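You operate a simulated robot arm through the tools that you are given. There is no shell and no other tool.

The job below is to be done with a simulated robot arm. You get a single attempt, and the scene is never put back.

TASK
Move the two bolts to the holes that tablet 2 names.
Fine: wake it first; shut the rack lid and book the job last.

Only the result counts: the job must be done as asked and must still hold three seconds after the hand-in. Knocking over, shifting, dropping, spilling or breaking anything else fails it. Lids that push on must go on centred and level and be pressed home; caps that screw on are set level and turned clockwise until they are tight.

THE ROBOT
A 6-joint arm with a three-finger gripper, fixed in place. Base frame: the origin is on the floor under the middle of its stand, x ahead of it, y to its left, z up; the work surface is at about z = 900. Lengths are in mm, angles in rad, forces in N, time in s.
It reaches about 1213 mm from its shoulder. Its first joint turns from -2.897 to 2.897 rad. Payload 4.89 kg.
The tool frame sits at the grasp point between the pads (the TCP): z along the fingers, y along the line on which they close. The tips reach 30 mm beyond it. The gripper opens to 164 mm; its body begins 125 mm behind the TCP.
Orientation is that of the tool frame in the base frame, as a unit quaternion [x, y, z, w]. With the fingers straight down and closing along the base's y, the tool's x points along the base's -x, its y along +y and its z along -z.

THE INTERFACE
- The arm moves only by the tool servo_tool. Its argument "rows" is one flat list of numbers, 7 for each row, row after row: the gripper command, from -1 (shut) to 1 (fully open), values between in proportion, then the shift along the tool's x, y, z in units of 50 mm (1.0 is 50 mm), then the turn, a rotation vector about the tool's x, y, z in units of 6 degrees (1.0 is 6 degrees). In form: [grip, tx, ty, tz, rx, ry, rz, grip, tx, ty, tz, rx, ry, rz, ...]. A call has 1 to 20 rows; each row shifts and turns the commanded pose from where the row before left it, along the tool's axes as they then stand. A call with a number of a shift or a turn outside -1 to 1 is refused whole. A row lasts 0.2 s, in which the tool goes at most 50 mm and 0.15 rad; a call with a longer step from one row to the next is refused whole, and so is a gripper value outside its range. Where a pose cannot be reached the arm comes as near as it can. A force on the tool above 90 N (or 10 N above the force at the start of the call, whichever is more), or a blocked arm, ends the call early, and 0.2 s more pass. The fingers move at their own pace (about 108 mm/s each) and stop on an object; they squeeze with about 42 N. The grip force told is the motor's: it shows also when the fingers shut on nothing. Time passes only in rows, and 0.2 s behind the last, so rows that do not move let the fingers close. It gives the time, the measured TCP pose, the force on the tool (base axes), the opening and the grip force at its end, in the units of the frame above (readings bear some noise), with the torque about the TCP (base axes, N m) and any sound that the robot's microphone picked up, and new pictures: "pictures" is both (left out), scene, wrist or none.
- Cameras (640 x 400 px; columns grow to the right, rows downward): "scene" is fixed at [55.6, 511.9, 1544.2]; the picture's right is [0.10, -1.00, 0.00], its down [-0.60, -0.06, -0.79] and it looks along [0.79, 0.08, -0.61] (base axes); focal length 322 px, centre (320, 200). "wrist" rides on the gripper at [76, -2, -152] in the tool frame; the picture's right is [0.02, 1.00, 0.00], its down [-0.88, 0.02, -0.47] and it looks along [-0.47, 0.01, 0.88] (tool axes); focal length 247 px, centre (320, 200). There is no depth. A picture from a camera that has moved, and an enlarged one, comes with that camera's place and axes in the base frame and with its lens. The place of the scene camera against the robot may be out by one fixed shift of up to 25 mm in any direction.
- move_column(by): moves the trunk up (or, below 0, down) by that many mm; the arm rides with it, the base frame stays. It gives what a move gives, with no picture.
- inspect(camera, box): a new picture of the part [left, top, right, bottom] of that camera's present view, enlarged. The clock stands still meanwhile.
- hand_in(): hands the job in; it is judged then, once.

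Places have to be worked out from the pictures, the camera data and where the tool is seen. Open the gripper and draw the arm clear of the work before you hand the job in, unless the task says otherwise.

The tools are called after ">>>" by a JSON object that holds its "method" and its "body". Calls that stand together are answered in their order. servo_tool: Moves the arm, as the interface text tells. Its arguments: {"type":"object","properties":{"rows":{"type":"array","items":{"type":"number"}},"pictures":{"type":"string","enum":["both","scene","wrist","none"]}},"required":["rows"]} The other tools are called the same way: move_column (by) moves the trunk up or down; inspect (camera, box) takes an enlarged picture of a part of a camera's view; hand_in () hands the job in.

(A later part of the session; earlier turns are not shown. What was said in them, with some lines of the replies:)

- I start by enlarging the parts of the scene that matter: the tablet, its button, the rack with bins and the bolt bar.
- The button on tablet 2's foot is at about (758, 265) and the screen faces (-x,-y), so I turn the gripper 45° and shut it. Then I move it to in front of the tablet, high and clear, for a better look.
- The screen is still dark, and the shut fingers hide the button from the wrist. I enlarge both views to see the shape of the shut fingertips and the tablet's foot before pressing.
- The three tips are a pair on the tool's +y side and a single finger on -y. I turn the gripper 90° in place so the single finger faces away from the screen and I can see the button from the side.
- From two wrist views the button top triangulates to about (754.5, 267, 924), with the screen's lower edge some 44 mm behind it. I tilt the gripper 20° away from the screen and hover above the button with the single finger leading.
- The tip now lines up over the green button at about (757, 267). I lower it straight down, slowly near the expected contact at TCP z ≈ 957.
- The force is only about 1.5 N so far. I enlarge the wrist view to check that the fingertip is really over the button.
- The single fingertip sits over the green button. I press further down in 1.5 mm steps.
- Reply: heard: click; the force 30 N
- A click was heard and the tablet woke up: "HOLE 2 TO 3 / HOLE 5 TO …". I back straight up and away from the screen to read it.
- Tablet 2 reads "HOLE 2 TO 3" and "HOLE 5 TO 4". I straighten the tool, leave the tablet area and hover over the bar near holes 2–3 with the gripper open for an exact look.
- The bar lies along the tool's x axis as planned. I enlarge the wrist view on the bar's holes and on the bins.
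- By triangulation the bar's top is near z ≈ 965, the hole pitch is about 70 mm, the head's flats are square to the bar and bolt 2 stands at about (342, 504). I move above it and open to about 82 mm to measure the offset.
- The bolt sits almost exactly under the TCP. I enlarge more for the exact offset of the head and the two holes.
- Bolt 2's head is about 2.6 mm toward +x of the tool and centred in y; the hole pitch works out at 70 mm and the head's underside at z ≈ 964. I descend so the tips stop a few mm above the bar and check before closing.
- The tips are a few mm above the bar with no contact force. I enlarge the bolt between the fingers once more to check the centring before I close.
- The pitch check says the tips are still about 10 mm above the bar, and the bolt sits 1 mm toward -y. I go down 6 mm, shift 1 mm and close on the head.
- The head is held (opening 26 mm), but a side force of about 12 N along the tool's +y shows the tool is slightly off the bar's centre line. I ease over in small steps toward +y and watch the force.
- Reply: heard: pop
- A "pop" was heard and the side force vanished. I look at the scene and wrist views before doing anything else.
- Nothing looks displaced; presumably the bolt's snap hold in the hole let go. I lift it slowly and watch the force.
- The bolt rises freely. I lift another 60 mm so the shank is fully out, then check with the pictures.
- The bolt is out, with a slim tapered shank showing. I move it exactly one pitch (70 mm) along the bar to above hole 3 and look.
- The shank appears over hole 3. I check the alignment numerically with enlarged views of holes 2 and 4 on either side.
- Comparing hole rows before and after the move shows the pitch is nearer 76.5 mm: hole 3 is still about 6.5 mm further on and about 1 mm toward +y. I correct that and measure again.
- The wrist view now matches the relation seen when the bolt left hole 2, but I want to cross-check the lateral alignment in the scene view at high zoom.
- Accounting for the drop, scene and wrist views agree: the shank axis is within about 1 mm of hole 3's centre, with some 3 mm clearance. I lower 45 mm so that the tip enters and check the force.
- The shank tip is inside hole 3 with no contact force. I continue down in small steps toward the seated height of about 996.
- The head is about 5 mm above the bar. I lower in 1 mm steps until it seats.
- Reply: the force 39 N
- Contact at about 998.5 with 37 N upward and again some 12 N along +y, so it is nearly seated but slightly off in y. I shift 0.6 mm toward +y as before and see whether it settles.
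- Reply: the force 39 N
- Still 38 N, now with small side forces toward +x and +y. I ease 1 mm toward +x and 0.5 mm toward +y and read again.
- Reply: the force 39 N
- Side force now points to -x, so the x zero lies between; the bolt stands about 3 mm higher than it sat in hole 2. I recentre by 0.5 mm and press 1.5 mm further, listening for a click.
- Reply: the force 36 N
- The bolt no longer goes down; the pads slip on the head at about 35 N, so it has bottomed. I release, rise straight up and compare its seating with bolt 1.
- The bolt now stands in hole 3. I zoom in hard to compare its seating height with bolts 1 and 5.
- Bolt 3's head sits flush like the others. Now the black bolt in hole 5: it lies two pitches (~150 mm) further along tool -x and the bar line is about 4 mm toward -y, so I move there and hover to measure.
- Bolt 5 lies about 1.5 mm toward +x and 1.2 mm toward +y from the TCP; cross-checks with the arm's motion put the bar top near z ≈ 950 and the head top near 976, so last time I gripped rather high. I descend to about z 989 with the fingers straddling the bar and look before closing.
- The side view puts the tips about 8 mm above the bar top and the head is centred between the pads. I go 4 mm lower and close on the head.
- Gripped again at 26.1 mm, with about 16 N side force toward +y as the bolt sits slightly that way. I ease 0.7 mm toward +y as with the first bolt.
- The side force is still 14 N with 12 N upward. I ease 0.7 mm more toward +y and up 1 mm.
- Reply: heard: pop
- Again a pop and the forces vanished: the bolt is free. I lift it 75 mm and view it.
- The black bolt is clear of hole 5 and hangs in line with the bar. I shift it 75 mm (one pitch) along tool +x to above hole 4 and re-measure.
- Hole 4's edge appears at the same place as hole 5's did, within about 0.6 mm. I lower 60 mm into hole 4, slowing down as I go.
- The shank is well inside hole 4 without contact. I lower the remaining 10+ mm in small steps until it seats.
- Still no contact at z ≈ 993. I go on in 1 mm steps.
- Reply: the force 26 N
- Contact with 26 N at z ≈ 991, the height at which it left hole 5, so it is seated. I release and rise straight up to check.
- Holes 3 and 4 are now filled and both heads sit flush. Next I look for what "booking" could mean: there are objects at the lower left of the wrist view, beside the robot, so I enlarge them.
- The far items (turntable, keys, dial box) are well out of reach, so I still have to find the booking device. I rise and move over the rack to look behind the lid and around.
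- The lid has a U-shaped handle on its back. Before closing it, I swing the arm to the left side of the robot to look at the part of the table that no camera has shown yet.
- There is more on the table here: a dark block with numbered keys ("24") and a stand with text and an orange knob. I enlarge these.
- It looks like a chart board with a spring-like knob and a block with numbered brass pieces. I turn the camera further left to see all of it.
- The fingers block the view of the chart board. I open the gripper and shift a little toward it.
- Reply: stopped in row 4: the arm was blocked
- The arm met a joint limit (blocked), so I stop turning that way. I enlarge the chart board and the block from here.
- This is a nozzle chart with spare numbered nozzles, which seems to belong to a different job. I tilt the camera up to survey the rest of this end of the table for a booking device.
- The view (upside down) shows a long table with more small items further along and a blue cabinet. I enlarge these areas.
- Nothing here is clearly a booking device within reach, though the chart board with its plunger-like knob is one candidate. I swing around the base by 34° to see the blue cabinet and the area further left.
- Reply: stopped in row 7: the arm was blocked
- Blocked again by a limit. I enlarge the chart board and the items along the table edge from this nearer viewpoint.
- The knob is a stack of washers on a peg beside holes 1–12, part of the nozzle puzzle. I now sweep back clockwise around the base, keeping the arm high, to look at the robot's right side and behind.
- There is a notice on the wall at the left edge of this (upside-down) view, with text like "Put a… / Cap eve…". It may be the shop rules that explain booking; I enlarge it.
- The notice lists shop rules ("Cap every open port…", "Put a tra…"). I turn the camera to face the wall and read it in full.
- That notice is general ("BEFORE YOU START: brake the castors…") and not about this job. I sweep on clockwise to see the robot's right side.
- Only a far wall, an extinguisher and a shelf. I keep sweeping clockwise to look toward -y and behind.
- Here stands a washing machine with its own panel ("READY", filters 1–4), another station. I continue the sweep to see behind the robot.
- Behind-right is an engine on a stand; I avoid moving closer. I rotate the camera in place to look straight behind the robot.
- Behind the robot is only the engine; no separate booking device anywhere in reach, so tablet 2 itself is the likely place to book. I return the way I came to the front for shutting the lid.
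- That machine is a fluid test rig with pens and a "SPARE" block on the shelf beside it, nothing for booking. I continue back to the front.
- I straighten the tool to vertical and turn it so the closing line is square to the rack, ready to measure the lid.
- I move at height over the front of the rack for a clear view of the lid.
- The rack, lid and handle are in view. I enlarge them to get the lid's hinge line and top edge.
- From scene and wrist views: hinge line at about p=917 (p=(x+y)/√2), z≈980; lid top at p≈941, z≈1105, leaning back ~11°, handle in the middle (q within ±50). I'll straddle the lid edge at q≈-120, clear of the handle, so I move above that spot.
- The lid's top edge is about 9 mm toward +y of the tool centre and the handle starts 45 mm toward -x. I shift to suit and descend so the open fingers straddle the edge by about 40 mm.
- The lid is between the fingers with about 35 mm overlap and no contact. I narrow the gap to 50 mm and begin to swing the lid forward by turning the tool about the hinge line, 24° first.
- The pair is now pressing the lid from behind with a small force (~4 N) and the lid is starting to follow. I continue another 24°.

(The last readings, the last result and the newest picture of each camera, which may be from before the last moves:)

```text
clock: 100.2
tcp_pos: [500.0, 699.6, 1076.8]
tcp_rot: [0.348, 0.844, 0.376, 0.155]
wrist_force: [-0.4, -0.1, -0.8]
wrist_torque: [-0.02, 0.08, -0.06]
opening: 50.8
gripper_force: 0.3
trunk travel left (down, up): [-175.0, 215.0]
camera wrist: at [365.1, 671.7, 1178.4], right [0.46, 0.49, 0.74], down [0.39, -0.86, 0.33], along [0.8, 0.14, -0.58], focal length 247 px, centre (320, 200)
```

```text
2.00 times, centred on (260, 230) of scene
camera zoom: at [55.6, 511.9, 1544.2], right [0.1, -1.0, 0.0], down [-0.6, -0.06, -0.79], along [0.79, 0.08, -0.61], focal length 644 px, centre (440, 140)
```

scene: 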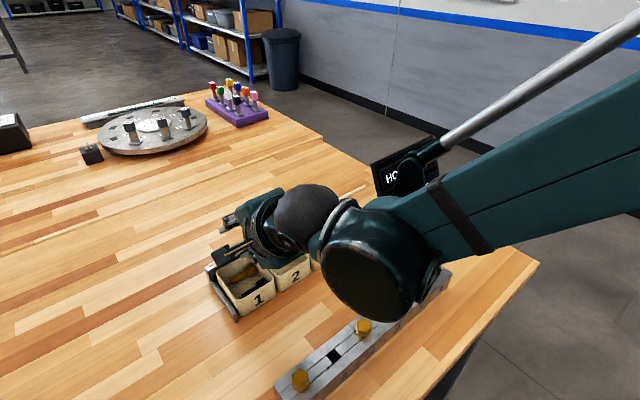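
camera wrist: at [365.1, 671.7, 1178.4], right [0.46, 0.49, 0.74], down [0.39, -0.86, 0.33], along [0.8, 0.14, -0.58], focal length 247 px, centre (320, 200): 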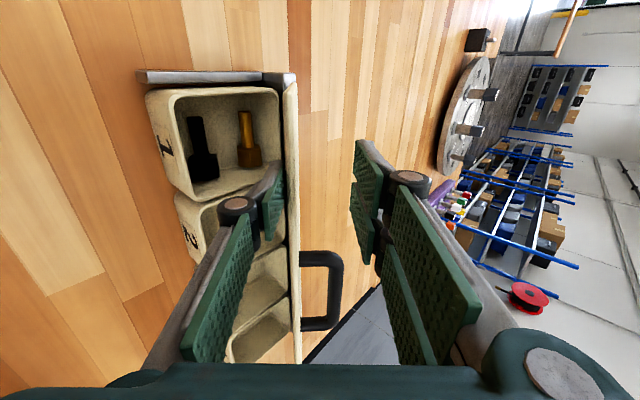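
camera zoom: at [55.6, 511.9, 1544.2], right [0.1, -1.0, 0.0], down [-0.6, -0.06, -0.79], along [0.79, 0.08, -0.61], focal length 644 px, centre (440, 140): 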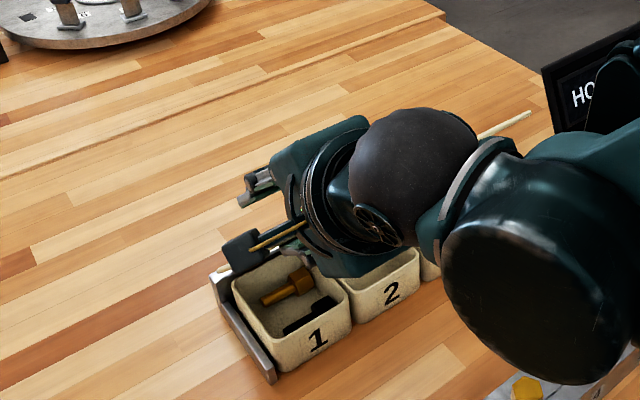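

The lid has tipped past vertical and now leans on the front finger, caged. I continue 16° further and check clearances.

>>> {"method": "servo_tool", "body": {"rows": [-0.39, 0, -0.1655, -0.032, -0.667, 0, 0, -0.39, 0, -0.1655, -0.032, -0.667, 0, 0, -0.39, 0, -0.1655, -0.032, -0.667, 0, 0, -0.39, 0, -0.1655, -0.032, -0.667, 0, 0], "pictures": "both"}}

>>> {"method": "inspect", "body": {"camera": "scene", "box": [180, 150, 460, 400]}}

```text
clock: 101.2
tcp_pos: [482.7, 681.2, 1053.7]
tcp_rot: [0.323, 0.783, 0.492, 0.202]
wrist_force: [-1.0, 0.2, -2.0]
wrist_torque: [-0.06, 0.02, 0.04]
opening: 50.8
gripper_force: 0.9
trunk travel left (down, up): [-175.0, 215.0]
camera wrist: at [332.3, 637.2, 1119.1], right [0.29, 0.32, 0.9], down [0.33, -0.92, 0.22], along [0.9, 0.23, -0.38], focal length 247 px, centre (320, 200)
```

scene: 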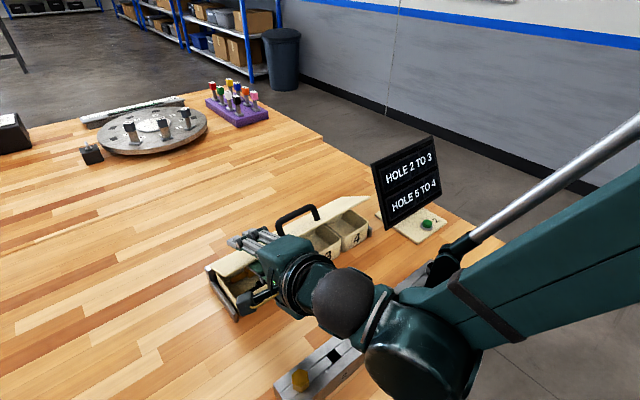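
wrist: 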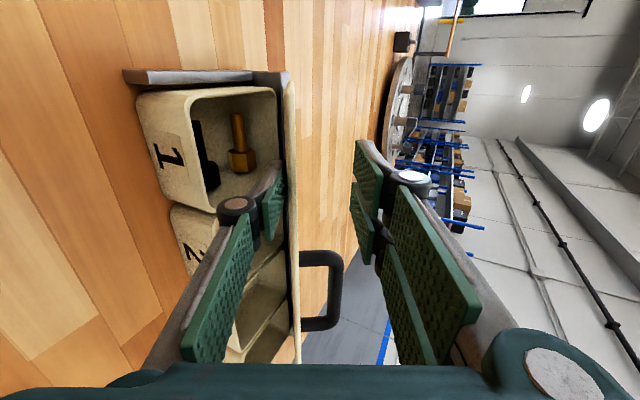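

```text
1.60 times, centred on (320, 275) of scene
camera zoom: at [55.6, 511.9, 1544.2], right [0.1, -1.0, 0.0], down [-0.6, -0.06, -0.79], along [0.79, 0.08, -0.61], focal length 516 px, centre (320, 80)
```

zoom: 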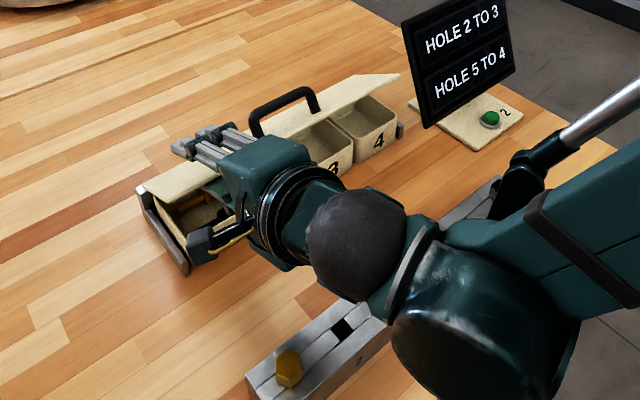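

The lid now rests on the front finger at some 15–20° above shut; the arm joints are clear of the bolts. I turn 8° more and then withdraw horizontally so the lid settles down gently.

>>> {"method": "servo_tool", "body": {"rows": [-0.39, 0, -0.1655, -0.032, -0.667, 0, 0, -0.39, 0, -0.1655, -0.032, -0.667, 0, 0, -0.39, 0, 0, 0, 0, 0, 0, -0.39, 0, -0.0865, -0.266, 0, 0, 0, -0.39, 0, -0.0865, -0.266, 0, 0, 0, -0.39, 0, -0.0865, -0.266, 0, 0, 0, -0.39, 0, -0.0865, -0.266, 0, 0, 0, -0.39, 0, -0.0865, -0.266, 0, 0, 0], "pictures": "both"}}

>>> {"method": "inspect", "body": {"camera": "scene", "box": [180, 150, 460, 400]}}

```text
clock: 103.0
tcp_pos: [434.9, 630.8, 1039.1]
tcp_rot: [0.313, 0.747, 0.542, 0.226]
wrist_force: [-0.6, 0.7, 0.1]
wrist_torque: [0.01, 0.02, -0.06]
opening: 50.3
gripper_force: 0.1
trunk travel left (down, up): [-175.0, 215.0]
camera wrist: at [278.6, 581.2, 1086.3], right [0.21, 0.23, 0.95], down [0.3, -0.94, 0.16], along [0.93, 0.26, -0.26], focal length 247 px, centre (320, 200)
```

scene: 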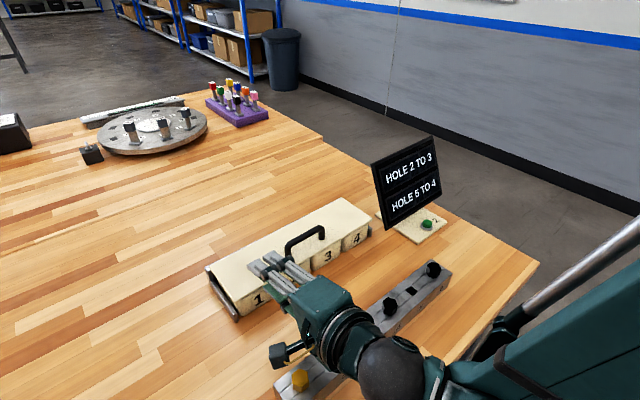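
wrist: 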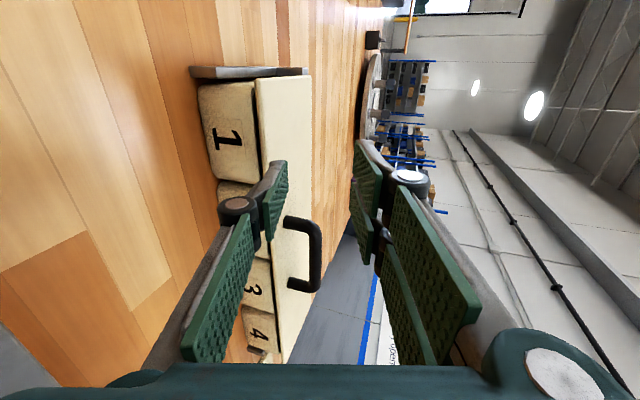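

```text
1.60 times, centred on (320, 275) of scene
camera zoom: at [55.6, 511.9, 1544.2], right [0.1, -1.0, 0.0], down [-0.6, -0.06, -0.79], along [0.79, 0.08, -0.61], focal length 516 px, centre (320, 80)
```

zoom: 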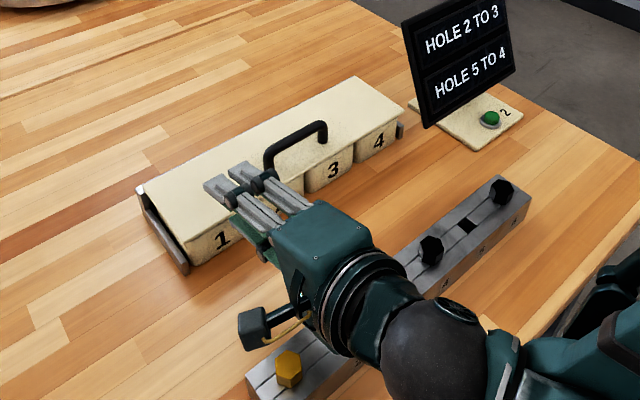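

The lid has come down onto the bins. I raise the arm straight up, turn the tool back to vertical and inspect the lid.

>>> {"method": "servo_tool", "body": {"rows": [-0.39, 0, 0.713, -0.232, 0, 0, 0, -0.39, 0, 0.713, -0.232, 0, 0, 0, -0.39, 0, 0.713, -0.232, 0, 0, 0, -0.39, 0, 0.713, -0.232, 0, 0, 0, -0.39, 0, 0, 0, 1, 0, 0, -0.39, 0, 0, 0, 1, 0, 0, -0.39, 0, 0, 0, 1, 0, 0, -0.39, 0, 0, 0, 1, 0, 0, -0.39, 0, 0, 0, 1, 0, 0, -0.39, 0, 0, 0, 1, 0, 0, -0.39, 0, 0, 0, 1, 0, 0, -0.39, 0, 0, 0, 1, 0, 0, -0.39, 0, 0, 0, 1, 0, 0, -0.39, 0, 0, 0, 1, 0, 0, -0.39, 0, 0, 0, 1, 0, 0, -0.39, 0, 0, 0, 1, 0, 0], "pictures": "both"}}

>>> {"method": "inspect", "body": {"camera": "scene", "box": [190, 180, 390, 340]}}

```text
clock: 106.4
tcp_pos: [426.4, 623.6, 1191.3]
tcp_rot: [0.381, 0.925, 0.001, -0.001]
wrist_force: [-0.7, -1.3, 0.9]
wrist_torque: [0.17, -0.18, 0.0]
opening: 50.1
gripper_force: 0.0
trunk travel left (down, up): [-175.0, 215.0]
camera wrist: at [371.3, 676.5, 1344.1], right [0.69, 0.72, 0.0], down [0.64, -0.61, 0.47], along [0.34, -0.32, -0.88], focal length 247 px, centre (320, 200)
```

scene: 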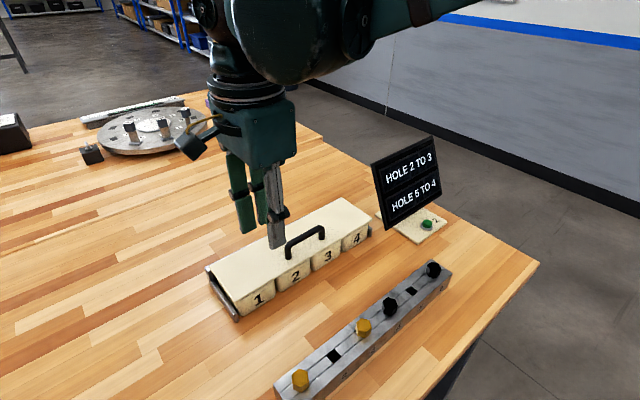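
wrist: 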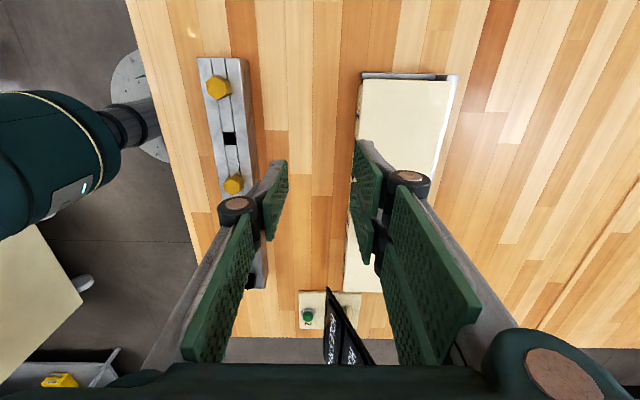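

```text
2.50 times, centred on (290, 260) of scene
camera zoom: at [55.6, 511.9, 1544.2], right [0.1, -1.0, 0.0], down [-0.6, -0.06, -0.79], along [0.79, 0.08, -0.61], focal length 805 px, centre (395, 50)
```

zoom: 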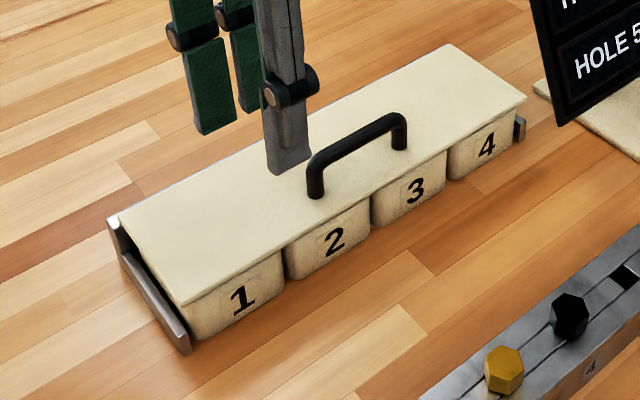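

The lid lies on the bins. I enlarge its front edge and ends to make sure it is fully shut.

>>> {"method": "inspect", "body": {"camera": "scene", "box": [200, 250, 290, 325]}}

>>> {"method": "inspect", "body": {"camera": "scene", "box": [290, 195, 380, 270]}}

>>> {"method": "inspect", "body": {"camera": "scene", "box": [270, 260, 460, 400]}}

```text
5.33 times, centred on (245, 288) of scene
camera zoom: at [55.6, 511.9, 1544.2], right [0.1, -1.0, 0.0], down [-0.6, -0.06, -0.79], along [0.79, 0.08, -0.61], focal length 1718 px, centre (720, -267)
```

zoom: 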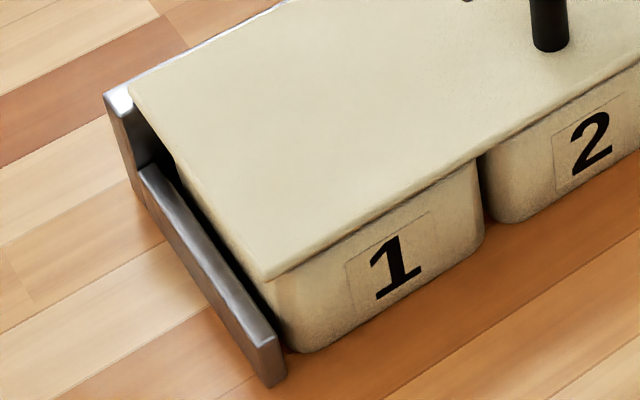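

```text
5.33 times, centred on (335, 232) of scene
camera zoom: at [55.6, 511.9, 1544.2], right [0.1, -1.0, 0.0], down [-0.6, -0.06, -0.79], along [0.79, 0.08, -0.61], focal length 1718 px, centre (240, 27)
```

zoom: 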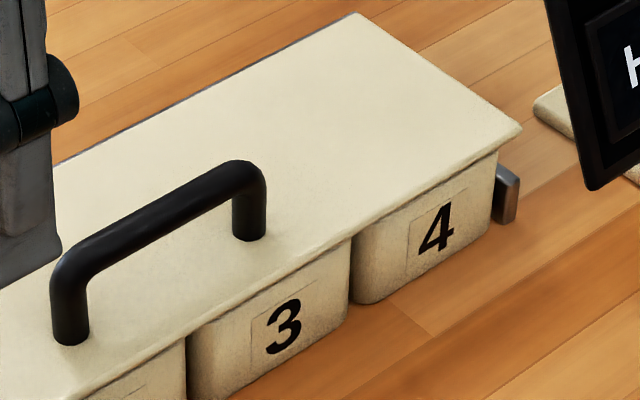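

```text
2.86 times, centred on (365, 330) of scene
camera zoom: at [55.6, 511.9, 1544.2], right [0.1, -1.0, 0.0], down [-0.6, -0.06, -0.79], along [0.79, 0.08, -0.61], focal length 920 px, centre (191, -171)
```

zoom: 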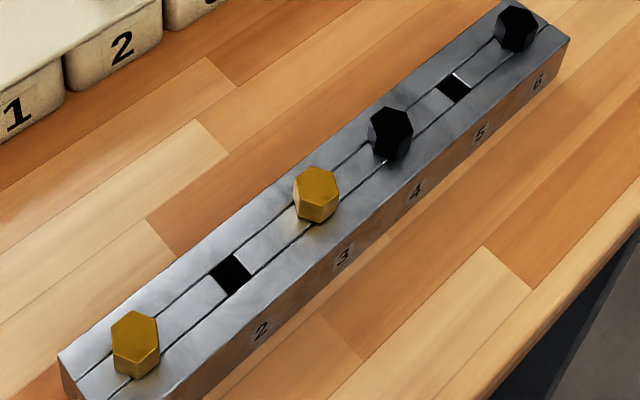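

The lid is fully shut and the bolts stand in holes 1, 3, 4 and 6. The only booking point in reach is tablet 2 itself, so I go back to it and get ready to press its button once more, now that everything else is done.

>>> {"method": "servo_tool", "body": {"rows": [-1, -0.892, -0.191, 0.075, 0, 0, 0, -1, -0.892, -0.191, 0.075, 0, 0, 0, -1, -0.892, -0.191, 0.075, 0, 0, 0, -1, -0.892, -0.191, 0.075, 0, 0, 0, -1, -0.892, -0.191, 0.075, 0, 0, 0, -1, -0.892, -0.191, 0.075, 0, 0, 0, -1, -0.892, -0.191, 0.075, 0, 0, 0, -1, -0.892, -0.191, 0.075, 0, 0, 0, -1, -0.892, -0.191, 0.075, 0, 0, 0, -1, -0.892, -0.191, 0.075, 0, 0, 0, -1, -0.892, -0.191, 0.075, 0, 0, 0, -1, 0, 0, 0, 0, 0, 0], "pictures": "both"}}

>>> {"method": "inspect", "body": {"camera": "scene", "box": [360, 130, 460, 250]}}

>>> {"method": "inspect", "body": {"camera": "wrist", "box": [330, 0, 640, 300]}}

```text
clock: 109.0
tcp_pos: [702.9, 202.6, 1150.5]
tcp_rot: [0.381, 0.925, 0.002, 0.0]
wrist_force: [0.2, 0.1, 0.6]
wrist_torque: [-0.02, 0.03, 0.0]
opening: 0.0
gripper_force: 42.4
trunk travel left (down, up): [-175.0, 215.0]
camera wrist: at [646.7, 256.0, 1304.9], right [0.69, 0.72, 0.0], down [0.64, -0.61, 0.47], along [0.34, -0.32, -0.88], focal length 247 px, centre (320, 200)
```

scene: 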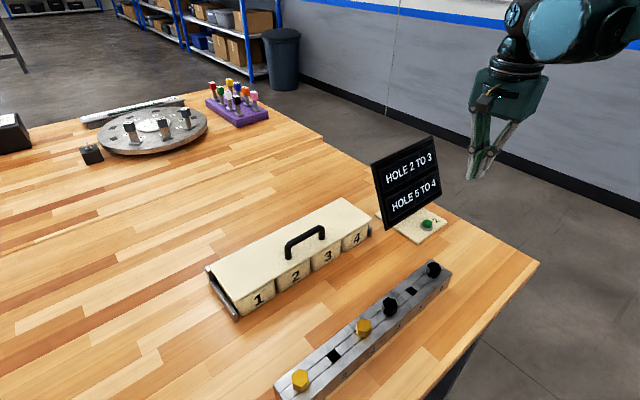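
wrist: 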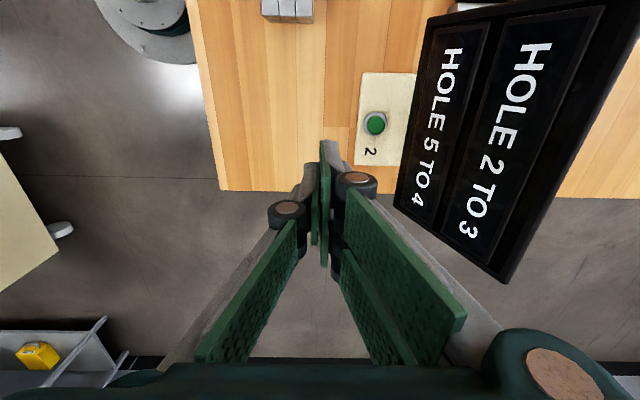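

```text
3.33 times, centred on (410, 190) of scene
camera zoom: at [55.6, 511.9, 1544.2], right [0.1, -1.0, 0.0], down [-0.6, -0.06, -0.79], along [0.79, 0.08, -0.61], focal length 1074 px, centre (20, 233)
```

zoom: 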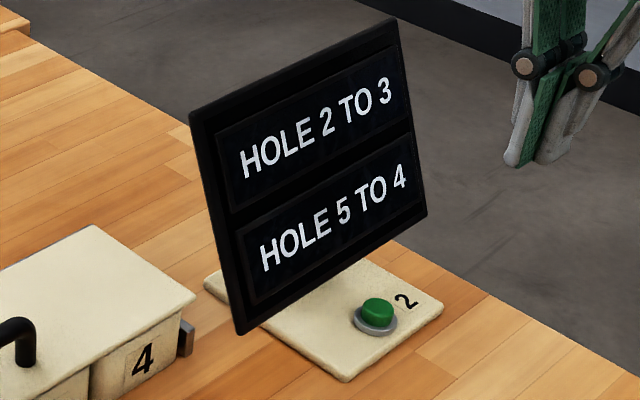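

```text
1.33 times, centred on (485, 150) of wrist
camera zoom: at [646.7, 256.0, 1304.9], right [0.69, 0.72, 0.0], down [0.64, -0.61, 0.47], along [0.34, -0.32, -0.88], focal length 329 px, centre (100, 267)
```

zoom: 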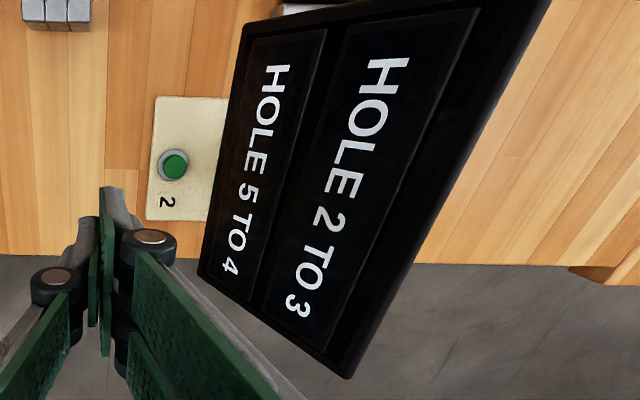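

The button is at the same place as before. I tilt 20° again and hover over it.

>>> {"method": "servo_tool", "body": {"rows": [-1, 0, 0, 0, -0.8333, 0, 0, -1, 0, 0, 0, -0.8333, 0, 0, -1, 0, 0, 0, -0.8333, 0, 0, -1, 0, 0, 0, -0.8333, 0, 0, -1, 0.0376, 0.108, 0.638, 0, 0, 0, -1, 0.0376, 0.108, 0.638, 0, 0, 0, -1, 0.0376, 0.108, 0.638, 0, 0, 0, -1, 0.0376, 0.108, 0.638, 0, 0, 0, -1, 0.0376, 0.108, 0.638, 0, 0, 0, -1, 0, 0, 0, 0, 0, 0], "pictures": "wrist"}}

>>> {"method": "inspect", "body": {"camera": "wrist", "box": [240, 100, 400, 220]}}

```text
clock: 111.2
tcp_pos: [750.8, 267.0, 1006.6]
tcp_rot: [0.375, 0.91, 0.162, 0.066]
wrist_force: [-0.2, 0.0, 0.2]
wrist_torque: [0.03, 0.04, 0.0]
opening: 0.1
gripper_force: 42.0
trunk travel left (down, up): [-175.0, 215.0]
camera wrist: at [658.5, 282.7, 1149.7], right [0.65, 0.68, 0.34], down [0.52, -0.72, 0.45], along [0.55, -0.11, -0.82], focal length 247 px, centre (320, 200)
```

wrist: 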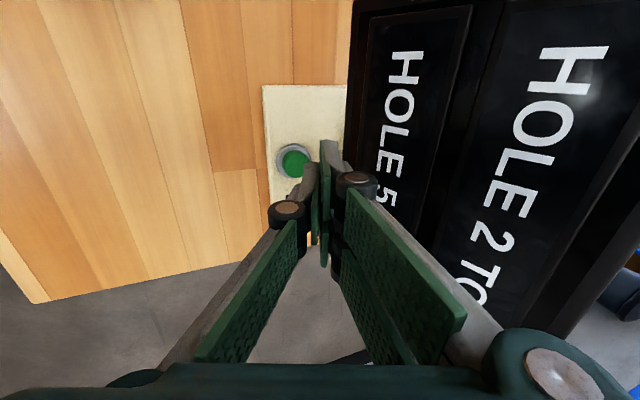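

```text
3.33 times, centred on (320, 160) of wrist
camera zoom: at [658.5, 282.7, 1149.7], right [0.65, 0.68, 0.34], down [0.52, -0.72, 0.45], along [0.55, -0.11, -0.82], focal length 823 px, centre (320, 333)
```

zoom: 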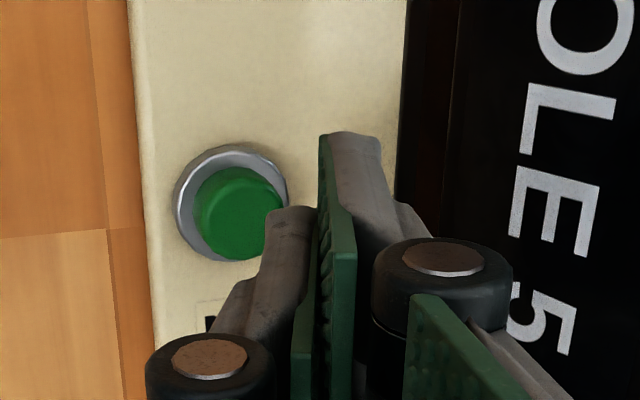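

Aligned as before. I press down with the same motion as the first time and watch the screen.

>>> {"method": "servo_tool", "body": {"rows": [-1, 0, -0.0958, 0.2632, 0, 0, 0, -1, 0, -0.0958, 0.2632, 0, 0, 0, -1, 0, -0.0958, 0.2632, 0, 0, 0, -1, 0, -0.06, 0.02, 0, 0, 0, -1, 0, -0.01368, 0.0376, 0, 0, 0, -1, 0, -0.01368, 0.0376, 0, 0, 0, -1, 0, -0.01368, 0.0376, 0, 0, 0, -1, 0, -0.01368, 0.0376, 0, 0, 0, -1, 0, -0.01368, 0.0376, 0, 0, 0, -1, 0, -0.0103, 0.0282, 0, 0, 0, -1, 0, -0.0103, 0.0282, 0, 0, 0, -1, 0, -0.0103, 0.0282, 0, 0, 0], "pictures": "both"}}

>>> {"method": "inspect", "body": {"camera": "scene", "box": [360, 130, 460, 250]}}

```text
clock: 113.8
tcp_pos: [748.5, 268.4, 949.0]
tcp_rot: [0.376, 0.91, 0.161, 0.067]
wrist_force: [-2.1, 0.2, 26.5]
wrist_torque: [-0.08, -0.04, -0.01]
opening: 0.3
gripper_force: 41.7
trunk travel left (down, up): [-175.0, 215.0]
heard: click
camera wrist: at [656.0, 281.9, 1092.6], right [0.65, 0.68, 0.34], down [0.52, -0.72, 0.45], along [0.56, -0.11, -0.82], focal length 247 px, centre (320, 200)
```

scene: 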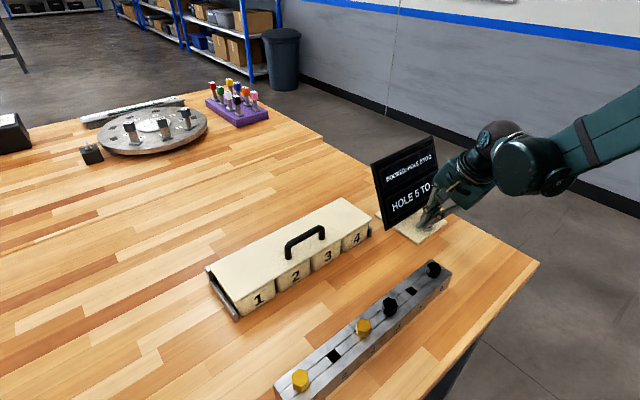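
wrist: 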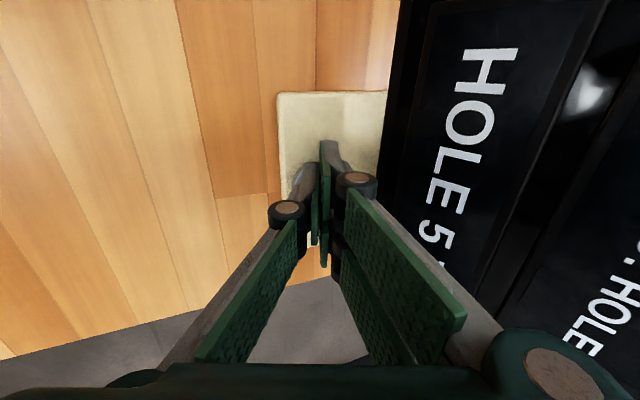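

```text
3.33 times, centred on (410, 190) of scene
camera zoom: at [55.6, 511.9, 1544.2], right [0.1, -1.0, 0.0], down [-0.6, -0.06, -0.79], along [0.79, 0.08, -0.61], focal length 1074 px, centre (20, 233)
```

zoom: 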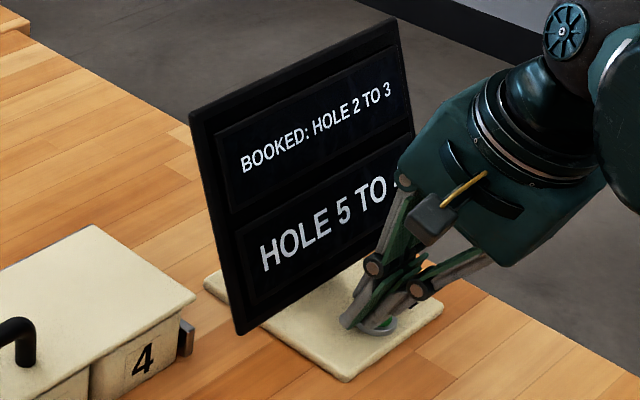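

The first line now reads "BOOKED: HOLE 2 TO 3". I lift off and look at the whole screen again.

>>> {"method": "servo_tool", "body": {"rows": [-1, 0, 0.1026, -0.282, 0, 0, 0, -1, 0, 0.1026, -0.282, 0, 0, 0, -1, 0, 0.1026, -0.282, 0, 0, 0, -1, 0, 0.1026, -0.282, 0, 0, 0, -1, 0, 0, -0.8, 0, 0, 0, -1, 0, 0, -0.8, 0, 0, 0, -1, 0, 0, -0.8, 0, 0, 0, -1, 0, 0, 0, 0, 0, 0], "pictures": "both"}}

>>> {"method": "inspect", "body": {"camera": "scene", "box": [360, 130, 460, 250]}}

>>> {"method": "inspect", "body": {"camera": "wrist", "box": [280, 0, 560, 280]}}

```text
clock: 115.6
tcp_pos: [718.4, 235.9, 1121.5]
tcp_rot: [0.375, 0.91, 0.162, 0.065]
wrist_force: [-0.8, -0.7, -0.2]
wrist_torque: [0.03, -0.08, -0.01]
opening: 0.3
gripper_force: 41.3
trunk travel left (down, up): [-175.0, 215.0]
camera wrist: at [626.2, 251.0, 1264.6], right [0.65, 0.68, 0.34], down [0.52, -0.72, 0.45], along [0.55, -0.11, -0.82], focal length 247 px, centre (320, 200)
```

scene: 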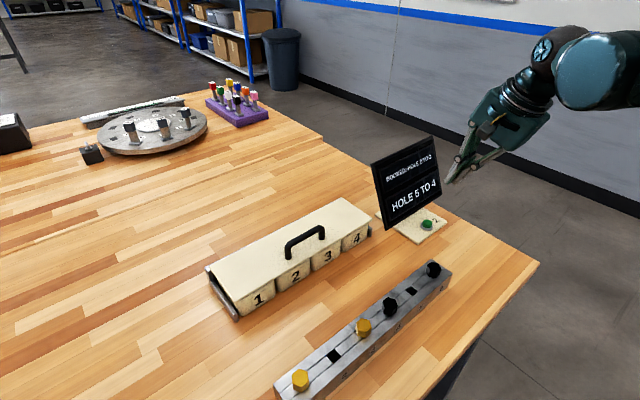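
wrist: 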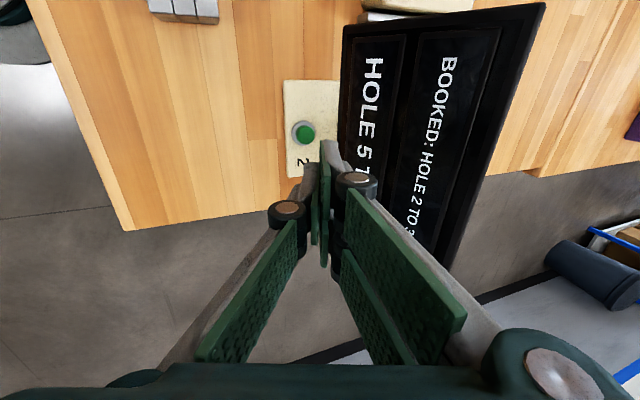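

```text
3.33 times, centred on (410, 190) of scene
camera zoom: at [55.6, 511.9, 1544.2], right [0.1, -1.0, 0.0], down [-0.6, -0.06, -0.79], along [0.79, 0.08, -0.61], focal length 1074 px, centre (20, 233)
```

zoom: 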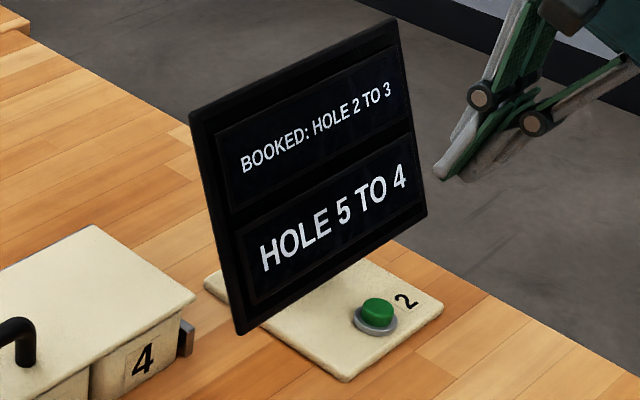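

```text
1.43 times, centred on (420, 140) of wrist
camera zoom: at [626.2, 251.0, 1264.6], right [0.65, 0.68, 0.34], down [0.52, -0.72, 0.45], along [0.55, -0.11, -0.82], focal length 353 px, centre (177, 286)
```

zoom: 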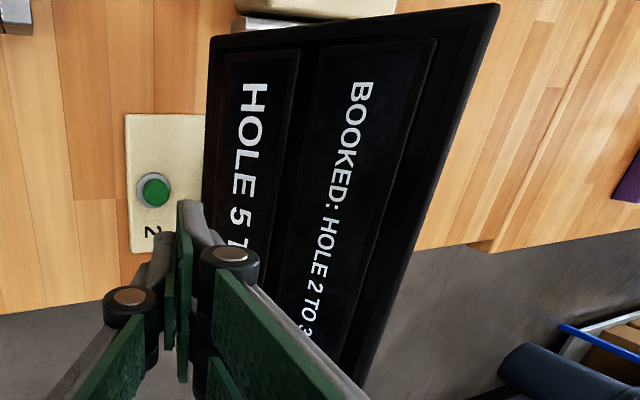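

The second line still reads plainly "HOLE 5 TO 4". Before deciding about another press, I check at high zoom that the bolt in hole 4 is as well seated as the others.

>>> {"method": "inspect", "body": {"camera": "scene", "box": [370, 285, 415, 325]}}

>>> {"method": "inspect", "body": {"camera": "scene", "box": [412, 250, 457, 290]}}

>>> {"method": "inspect", "body": {"camera": "scene", "box": [342, 305, 387, 345]}}

>>> {"method": "inspect", "body": {"camera": "scene", "box": [280, 355, 325, 395]}}

```text
10.00 times, centred on (392, 305) of scene
camera zoom: at [55.6, 511.9, 1544.2], right [0.1, -1.0, 0.0], down [-0.6, -0.06, -0.79], along [0.79, 0.08, -0.61], focal length 3222 px, centre (-405, -850)
```

zoom: 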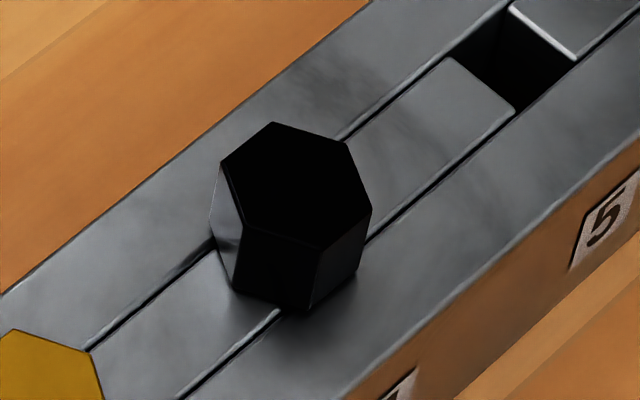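

```text
10.00 times, centred on (434, 270) of scene
camera zoom: at [55.6, 511.9, 1544.2], right [0.1, -1.0, 0.0], down [-0.6, -0.06, -0.79], along [0.79, 0.08, -0.61], focal length 3222 px, centre (-825, -500)
```

zoom: 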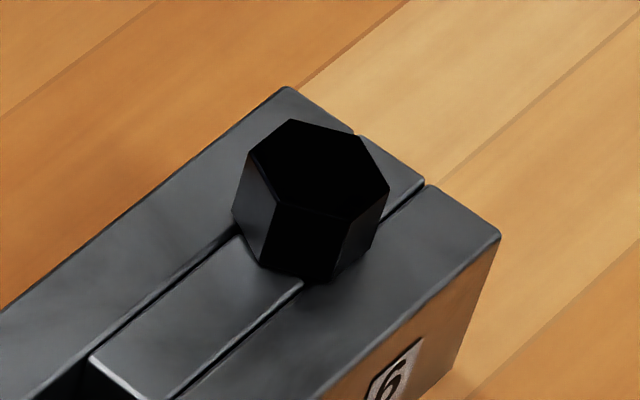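

```text
10.00 times, centred on (364, 325) of scene
camera zoom: at [55.6, 511.9, 1544.2], right [0.1, -1.0, 0.0], down [-0.6, -0.06, -0.79], along [0.79, 0.08, -0.61], focal length 3222 px, centre (-125, -1050)
```

zoom: 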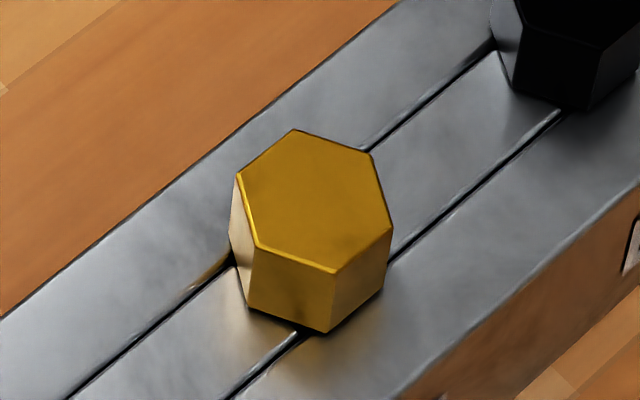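

```text
10.00 times, centred on (302, 375) of scene
camera zoom: at [55.6, 511.9, 1544.2], right [0.1, -1.0, 0.0], down [-0.6, -0.06, -0.79], along [0.79, 0.08, -0.61], focal length 3222 px, centre (495, -1550)
```

zoom: 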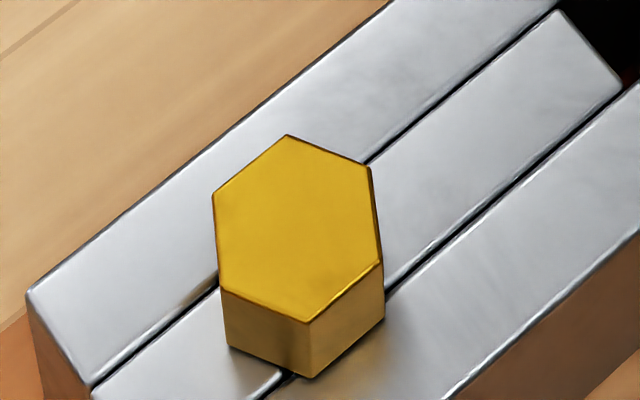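

All four heads sit alike, so both moves are done. Since only the first line is marked booked and each line seems to be booked by its own press, I go back and press once more, watching the display.

>>> {"method": "servo_tool", "body": {"rows": [-1, 0, 0, 0.8, 0, 0, 0, -1, 0, 0, 0.8, 0, 0, 0, -1, 0, 0, 0.8, 0, 0, 0, -1, 0, 0, 0, 0, 0, 0], "pictures": "wrist"}}

>>> {"method": "inspect", "body": {"camera": "wrist", "box": [240, 100, 400, 220]}}

```text
clock: 116.6
tcp_pos: [751.6, 267.9, 1009.3]
tcp_rot: [0.375, 0.911, 0.161, 0.065]
wrist_force: [-0.2, 0.4, -0.2]
wrist_torque: [0.01, 0.1, 0.0]
opening: 0.0
gripper_force: 41.9
trunk travel left (down, up): [-175.0, 215.0]
camera wrist: at [658.8, 283.0, 1152.6], right [0.65, 0.68, 0.34], down [0.52, -0.72, 0.45], along [0.55, -0.11, -0.82], focal length 247 px, centre (320, 200)
```

wrist: 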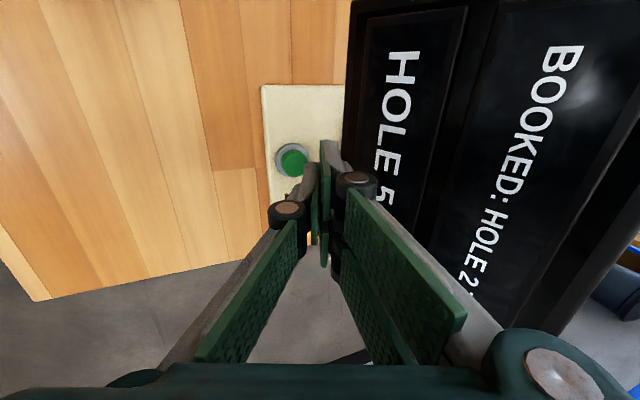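

```text
3.33 times, centred on (320, 160) of wrist
camera zoom: at [658.8, 283.0, 1152.6], right [0.65, 0.68, 0.34], down [0.52, -0.72, 0.45], along [0.55, -0.11, -0.82], focal length 823 px, centre (320, 333)
```

zoom: 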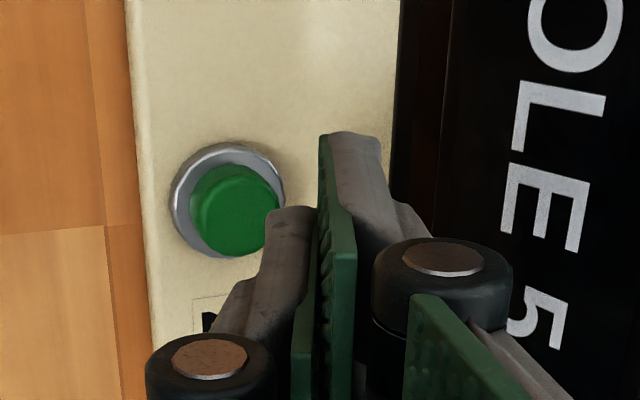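

I press the button again the same way.

>>> {"method": "servo_tool", "body": {"rows": [-1, 0, -0.0958, 0.2632, 0, 0, 0, -1, 0, -0.0958, 0.2632, 0, 0, 0, -1, 0, -0.0958, 0.2632, 0, 0, 0, -1, 0, -0.06, 0.02, 0, 0, 0, -1, 0, -0.01368, 0.0376, 0, 0, 0, -1, 0, -0.01368, 0.0376, 0, 0, 0, -1, 0, -0.01368, 0.0376, 0, 0, 0, -1, 0, -0.01368, 0.0376, 0, 0, 0, -1, 0, -0.01368, 0.0376, 0, 0, 0, -1, 0, -0.01368, 0.0376, 0, 0, 0, -1, 0, -0.0103, 0.0282, 0, 0, 0, -1, 0, -0.0103, 0.0282, 0, 0, 0, -1, 0, -0.0103, 0.0282, 0, 0, 0], "pictures": "both"}}

>>> {"method": "inspect", "body": {"camera": "scene", "box": [360, 130, 460, 250]}}

```text
clock: 119.4
tcp_pos: [747.7, 266.0, 948.2]
tcp_rot: [0.375, 0.91, 0.163, 0.066]
wrist_force: [4.6, 1.3, 32.4]
wrist_torque: [-0.09, -0.31, 0.02]
opening: 0.3
gripper_force: 41.9
trunk travel left (down, up): [-175.0, 215.0]
heard: click
camera wrist: at [653.6, 279.5, 1091.5], right [0.65, 0.68, 0.34], down [0.52, -0.72, 0.45], along [0.56, -0.11, -0.82], focal length 247 px, centre (320, 200)
```

scene: 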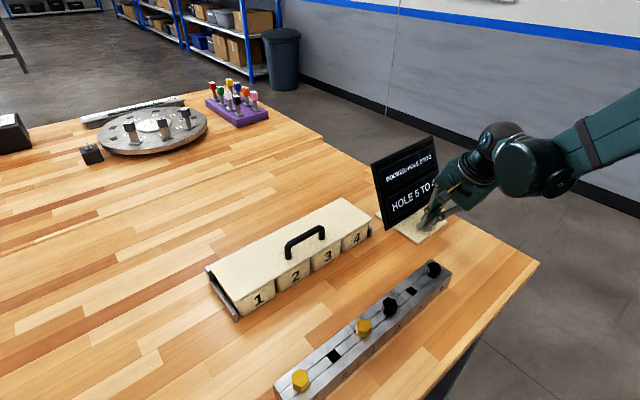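
wrist: 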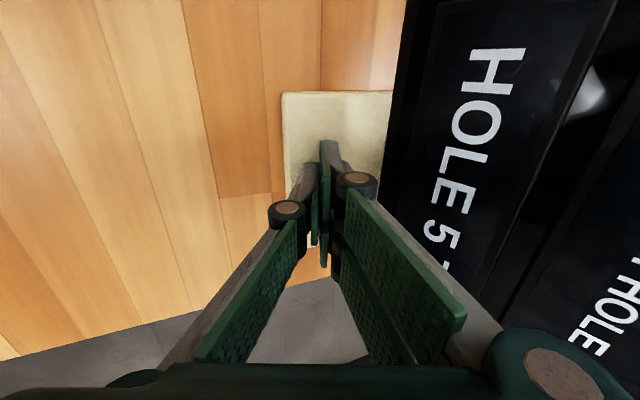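

```text
3.33 times, centred on (410, 190) of scene
camera zoom: at [55.6, 511.9, 1544.2], right [0.1, -1.0, 0.0], down [-0.6, -0.06, -0.79], along [0.79, 0.08, -0.61], focal length 1074 px, centre (20, 233)
```

zoom: 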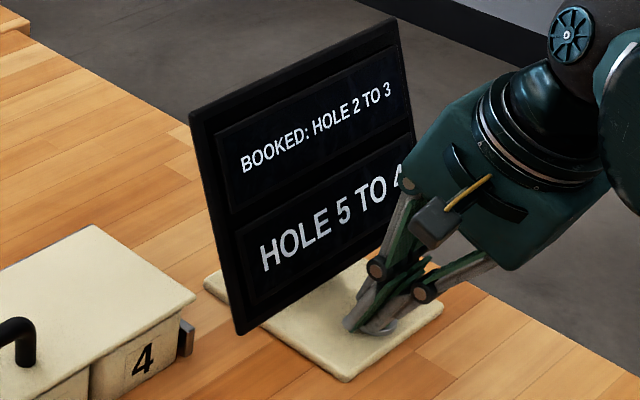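

No change: the tablet keeps "BOOKED: HOLE 2 TO 3 / HOLE 5 TO 4", so the prefix covers the whole job and it is booked. I lift off, draw the arm well clear and open the gripper.

>>> {"method": "servo_tool", "body": {"rows": [-1, 0, 0.1026, -0.282, 0, 0, 0, -1, 0, 0.1026, -0.282, 0, 0, 0, -1, 0, 0.1026, -0.282, 0, 0, 0, -1, 0, 0.1026, -0.282, 0, 0, 0, -1, 0, 0, -0.8, 0, 0, 0, -1, 0, 0, -0.8, 0, 0, 0, -1, 0, 0, -0.8, 0, 0, 0, -1, 0, 0, -0.8, 0, 0, 0, -1, 0, 0, -0.8, 0, 0, 0, -1, 0, 0, 0, 0.8333, 0, 0, -1, 0, 0, 0, 0.8333, 0, 0, -1, 0, 0, 0, 0.8333, 0, 0, -1, 0, 0, 0, 0.8333, 0, 0, 1, 0, -0.8, -0.4, 0, 0, 0, 1, 0, -0.8, -0.4, 0, 0, 0, 1, 0, -0.8, -0.4, 0, 0, 0, 1, 0, 0, 0, 0, 0, 0, 1, 0, 0, 0, 0, 0, 0], "pictures": "both"}}

>>> {"method": "inspect", "body": {"camera": "scene", "box": [180, 130, 470, 400]}}

>>> {"method": "inspect", "body": {"camera": "scene", "box": [360, 130, 460, 250]}}

```text
clock: 123.2
tcp_pos: [614.6, 126.1, 1256.4]
tcp_rot: [0.38, 0.925, 0.001, 0.0]
wrist_force: [0.1, -0.2, 0.9]
wrist_torque: [0.06, -0.09, 0.01]
opening: 164.1
gripper_force: 0.0
trunk travel left (down, up): [-175.0, 215.0]
camera wrist: at [558.7, 178.1, 1410.1], right [0.69, 0.72, 0.0], down [0.64, -0.61, 0.47], along [0.34, -0.32, -0.88], focal length 247 px, centre (320, 200)
```

scene: 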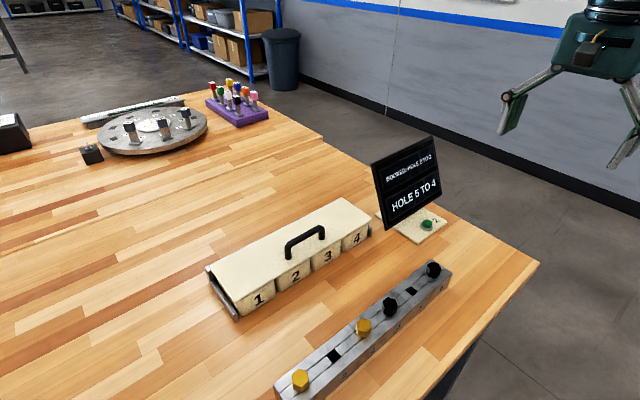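
wrist: 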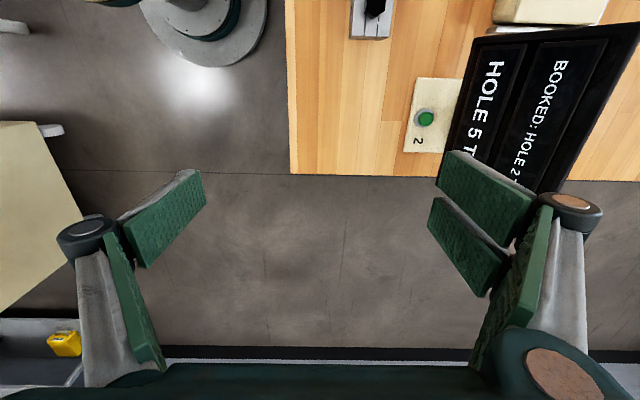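

```text
1.48 times, centred on (325, 265) of scene
camera zoom: at [55.6, 511.9, 1544.2], right [0.1, -1.0, 0.0], down [-0.6, -0.06, -0.79], along [0.79, 0.08, -0.61], focal length 477 px, centre (313, 104)
```

zoom: 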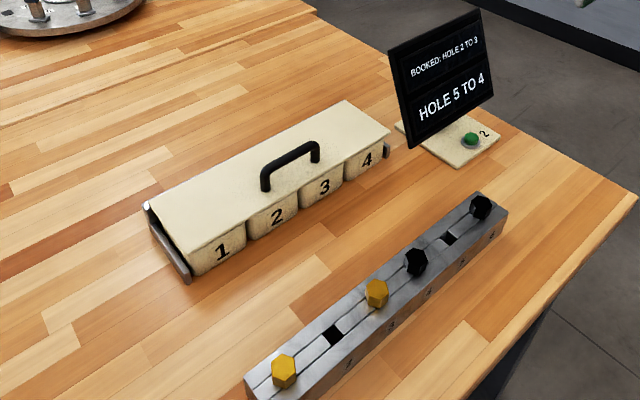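

```text
3.33 times, centred on (410, 190) of scene
camera zoom: at [55.6, 511.9, 1544.2], right [0.1, -1.0, 0.0], down [-0.6, -0.06, -0.79], along [0.79, 0.08, -0.61], focal length 1074 px, centre (20, 233)
```

zoom: 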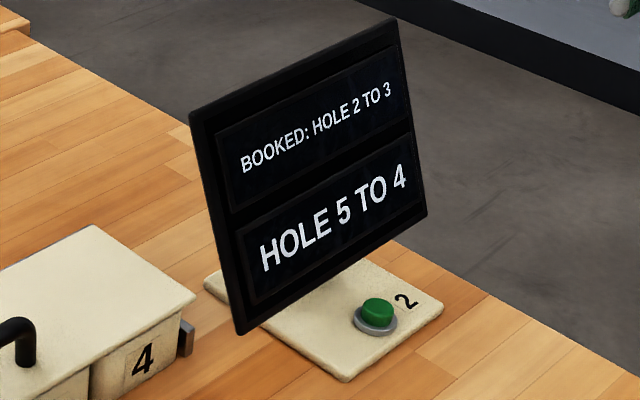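

The bolts stand in holes 3 and 4, the lid is shut, and the tablet reads booked. Nothing else has shifted, the gripper is open and the arm is clear, so I hand the job in.

>>> {"method": "hand_in", "body": {}}

```text
The job is handed in.
```

I finished the job and handed it in; the verdict hasn't come back to me.

- **Tablet 2:** I woke it with its green button. It read "HOLE 2 TO 3" and "HOLE 5 TO 4".
- **Bolts:** The yellow bolt went from hole 2 to hole 3, and the black one from hole 5 to hole 4. In close-up pictures both heads sit on the bar like the two bolts I left alone.
- **Rack lid:** It is shut flat on the bins.
- **Booking:** I found no separate booking device within reach, so I pressed tablet 2's button again. The screen then read "BOOKED: HOLE 2 TO 3" on the first line and plain "HOLE 5 TO 4" on the second. In case each line needed its own press, I pressed once more and nothing changed. I took that to mean the whole job is booked, but the screen doesn't settle it.

In the last pictures nothing else on the table had moved. The gripper is open and the arm is clear of the work.
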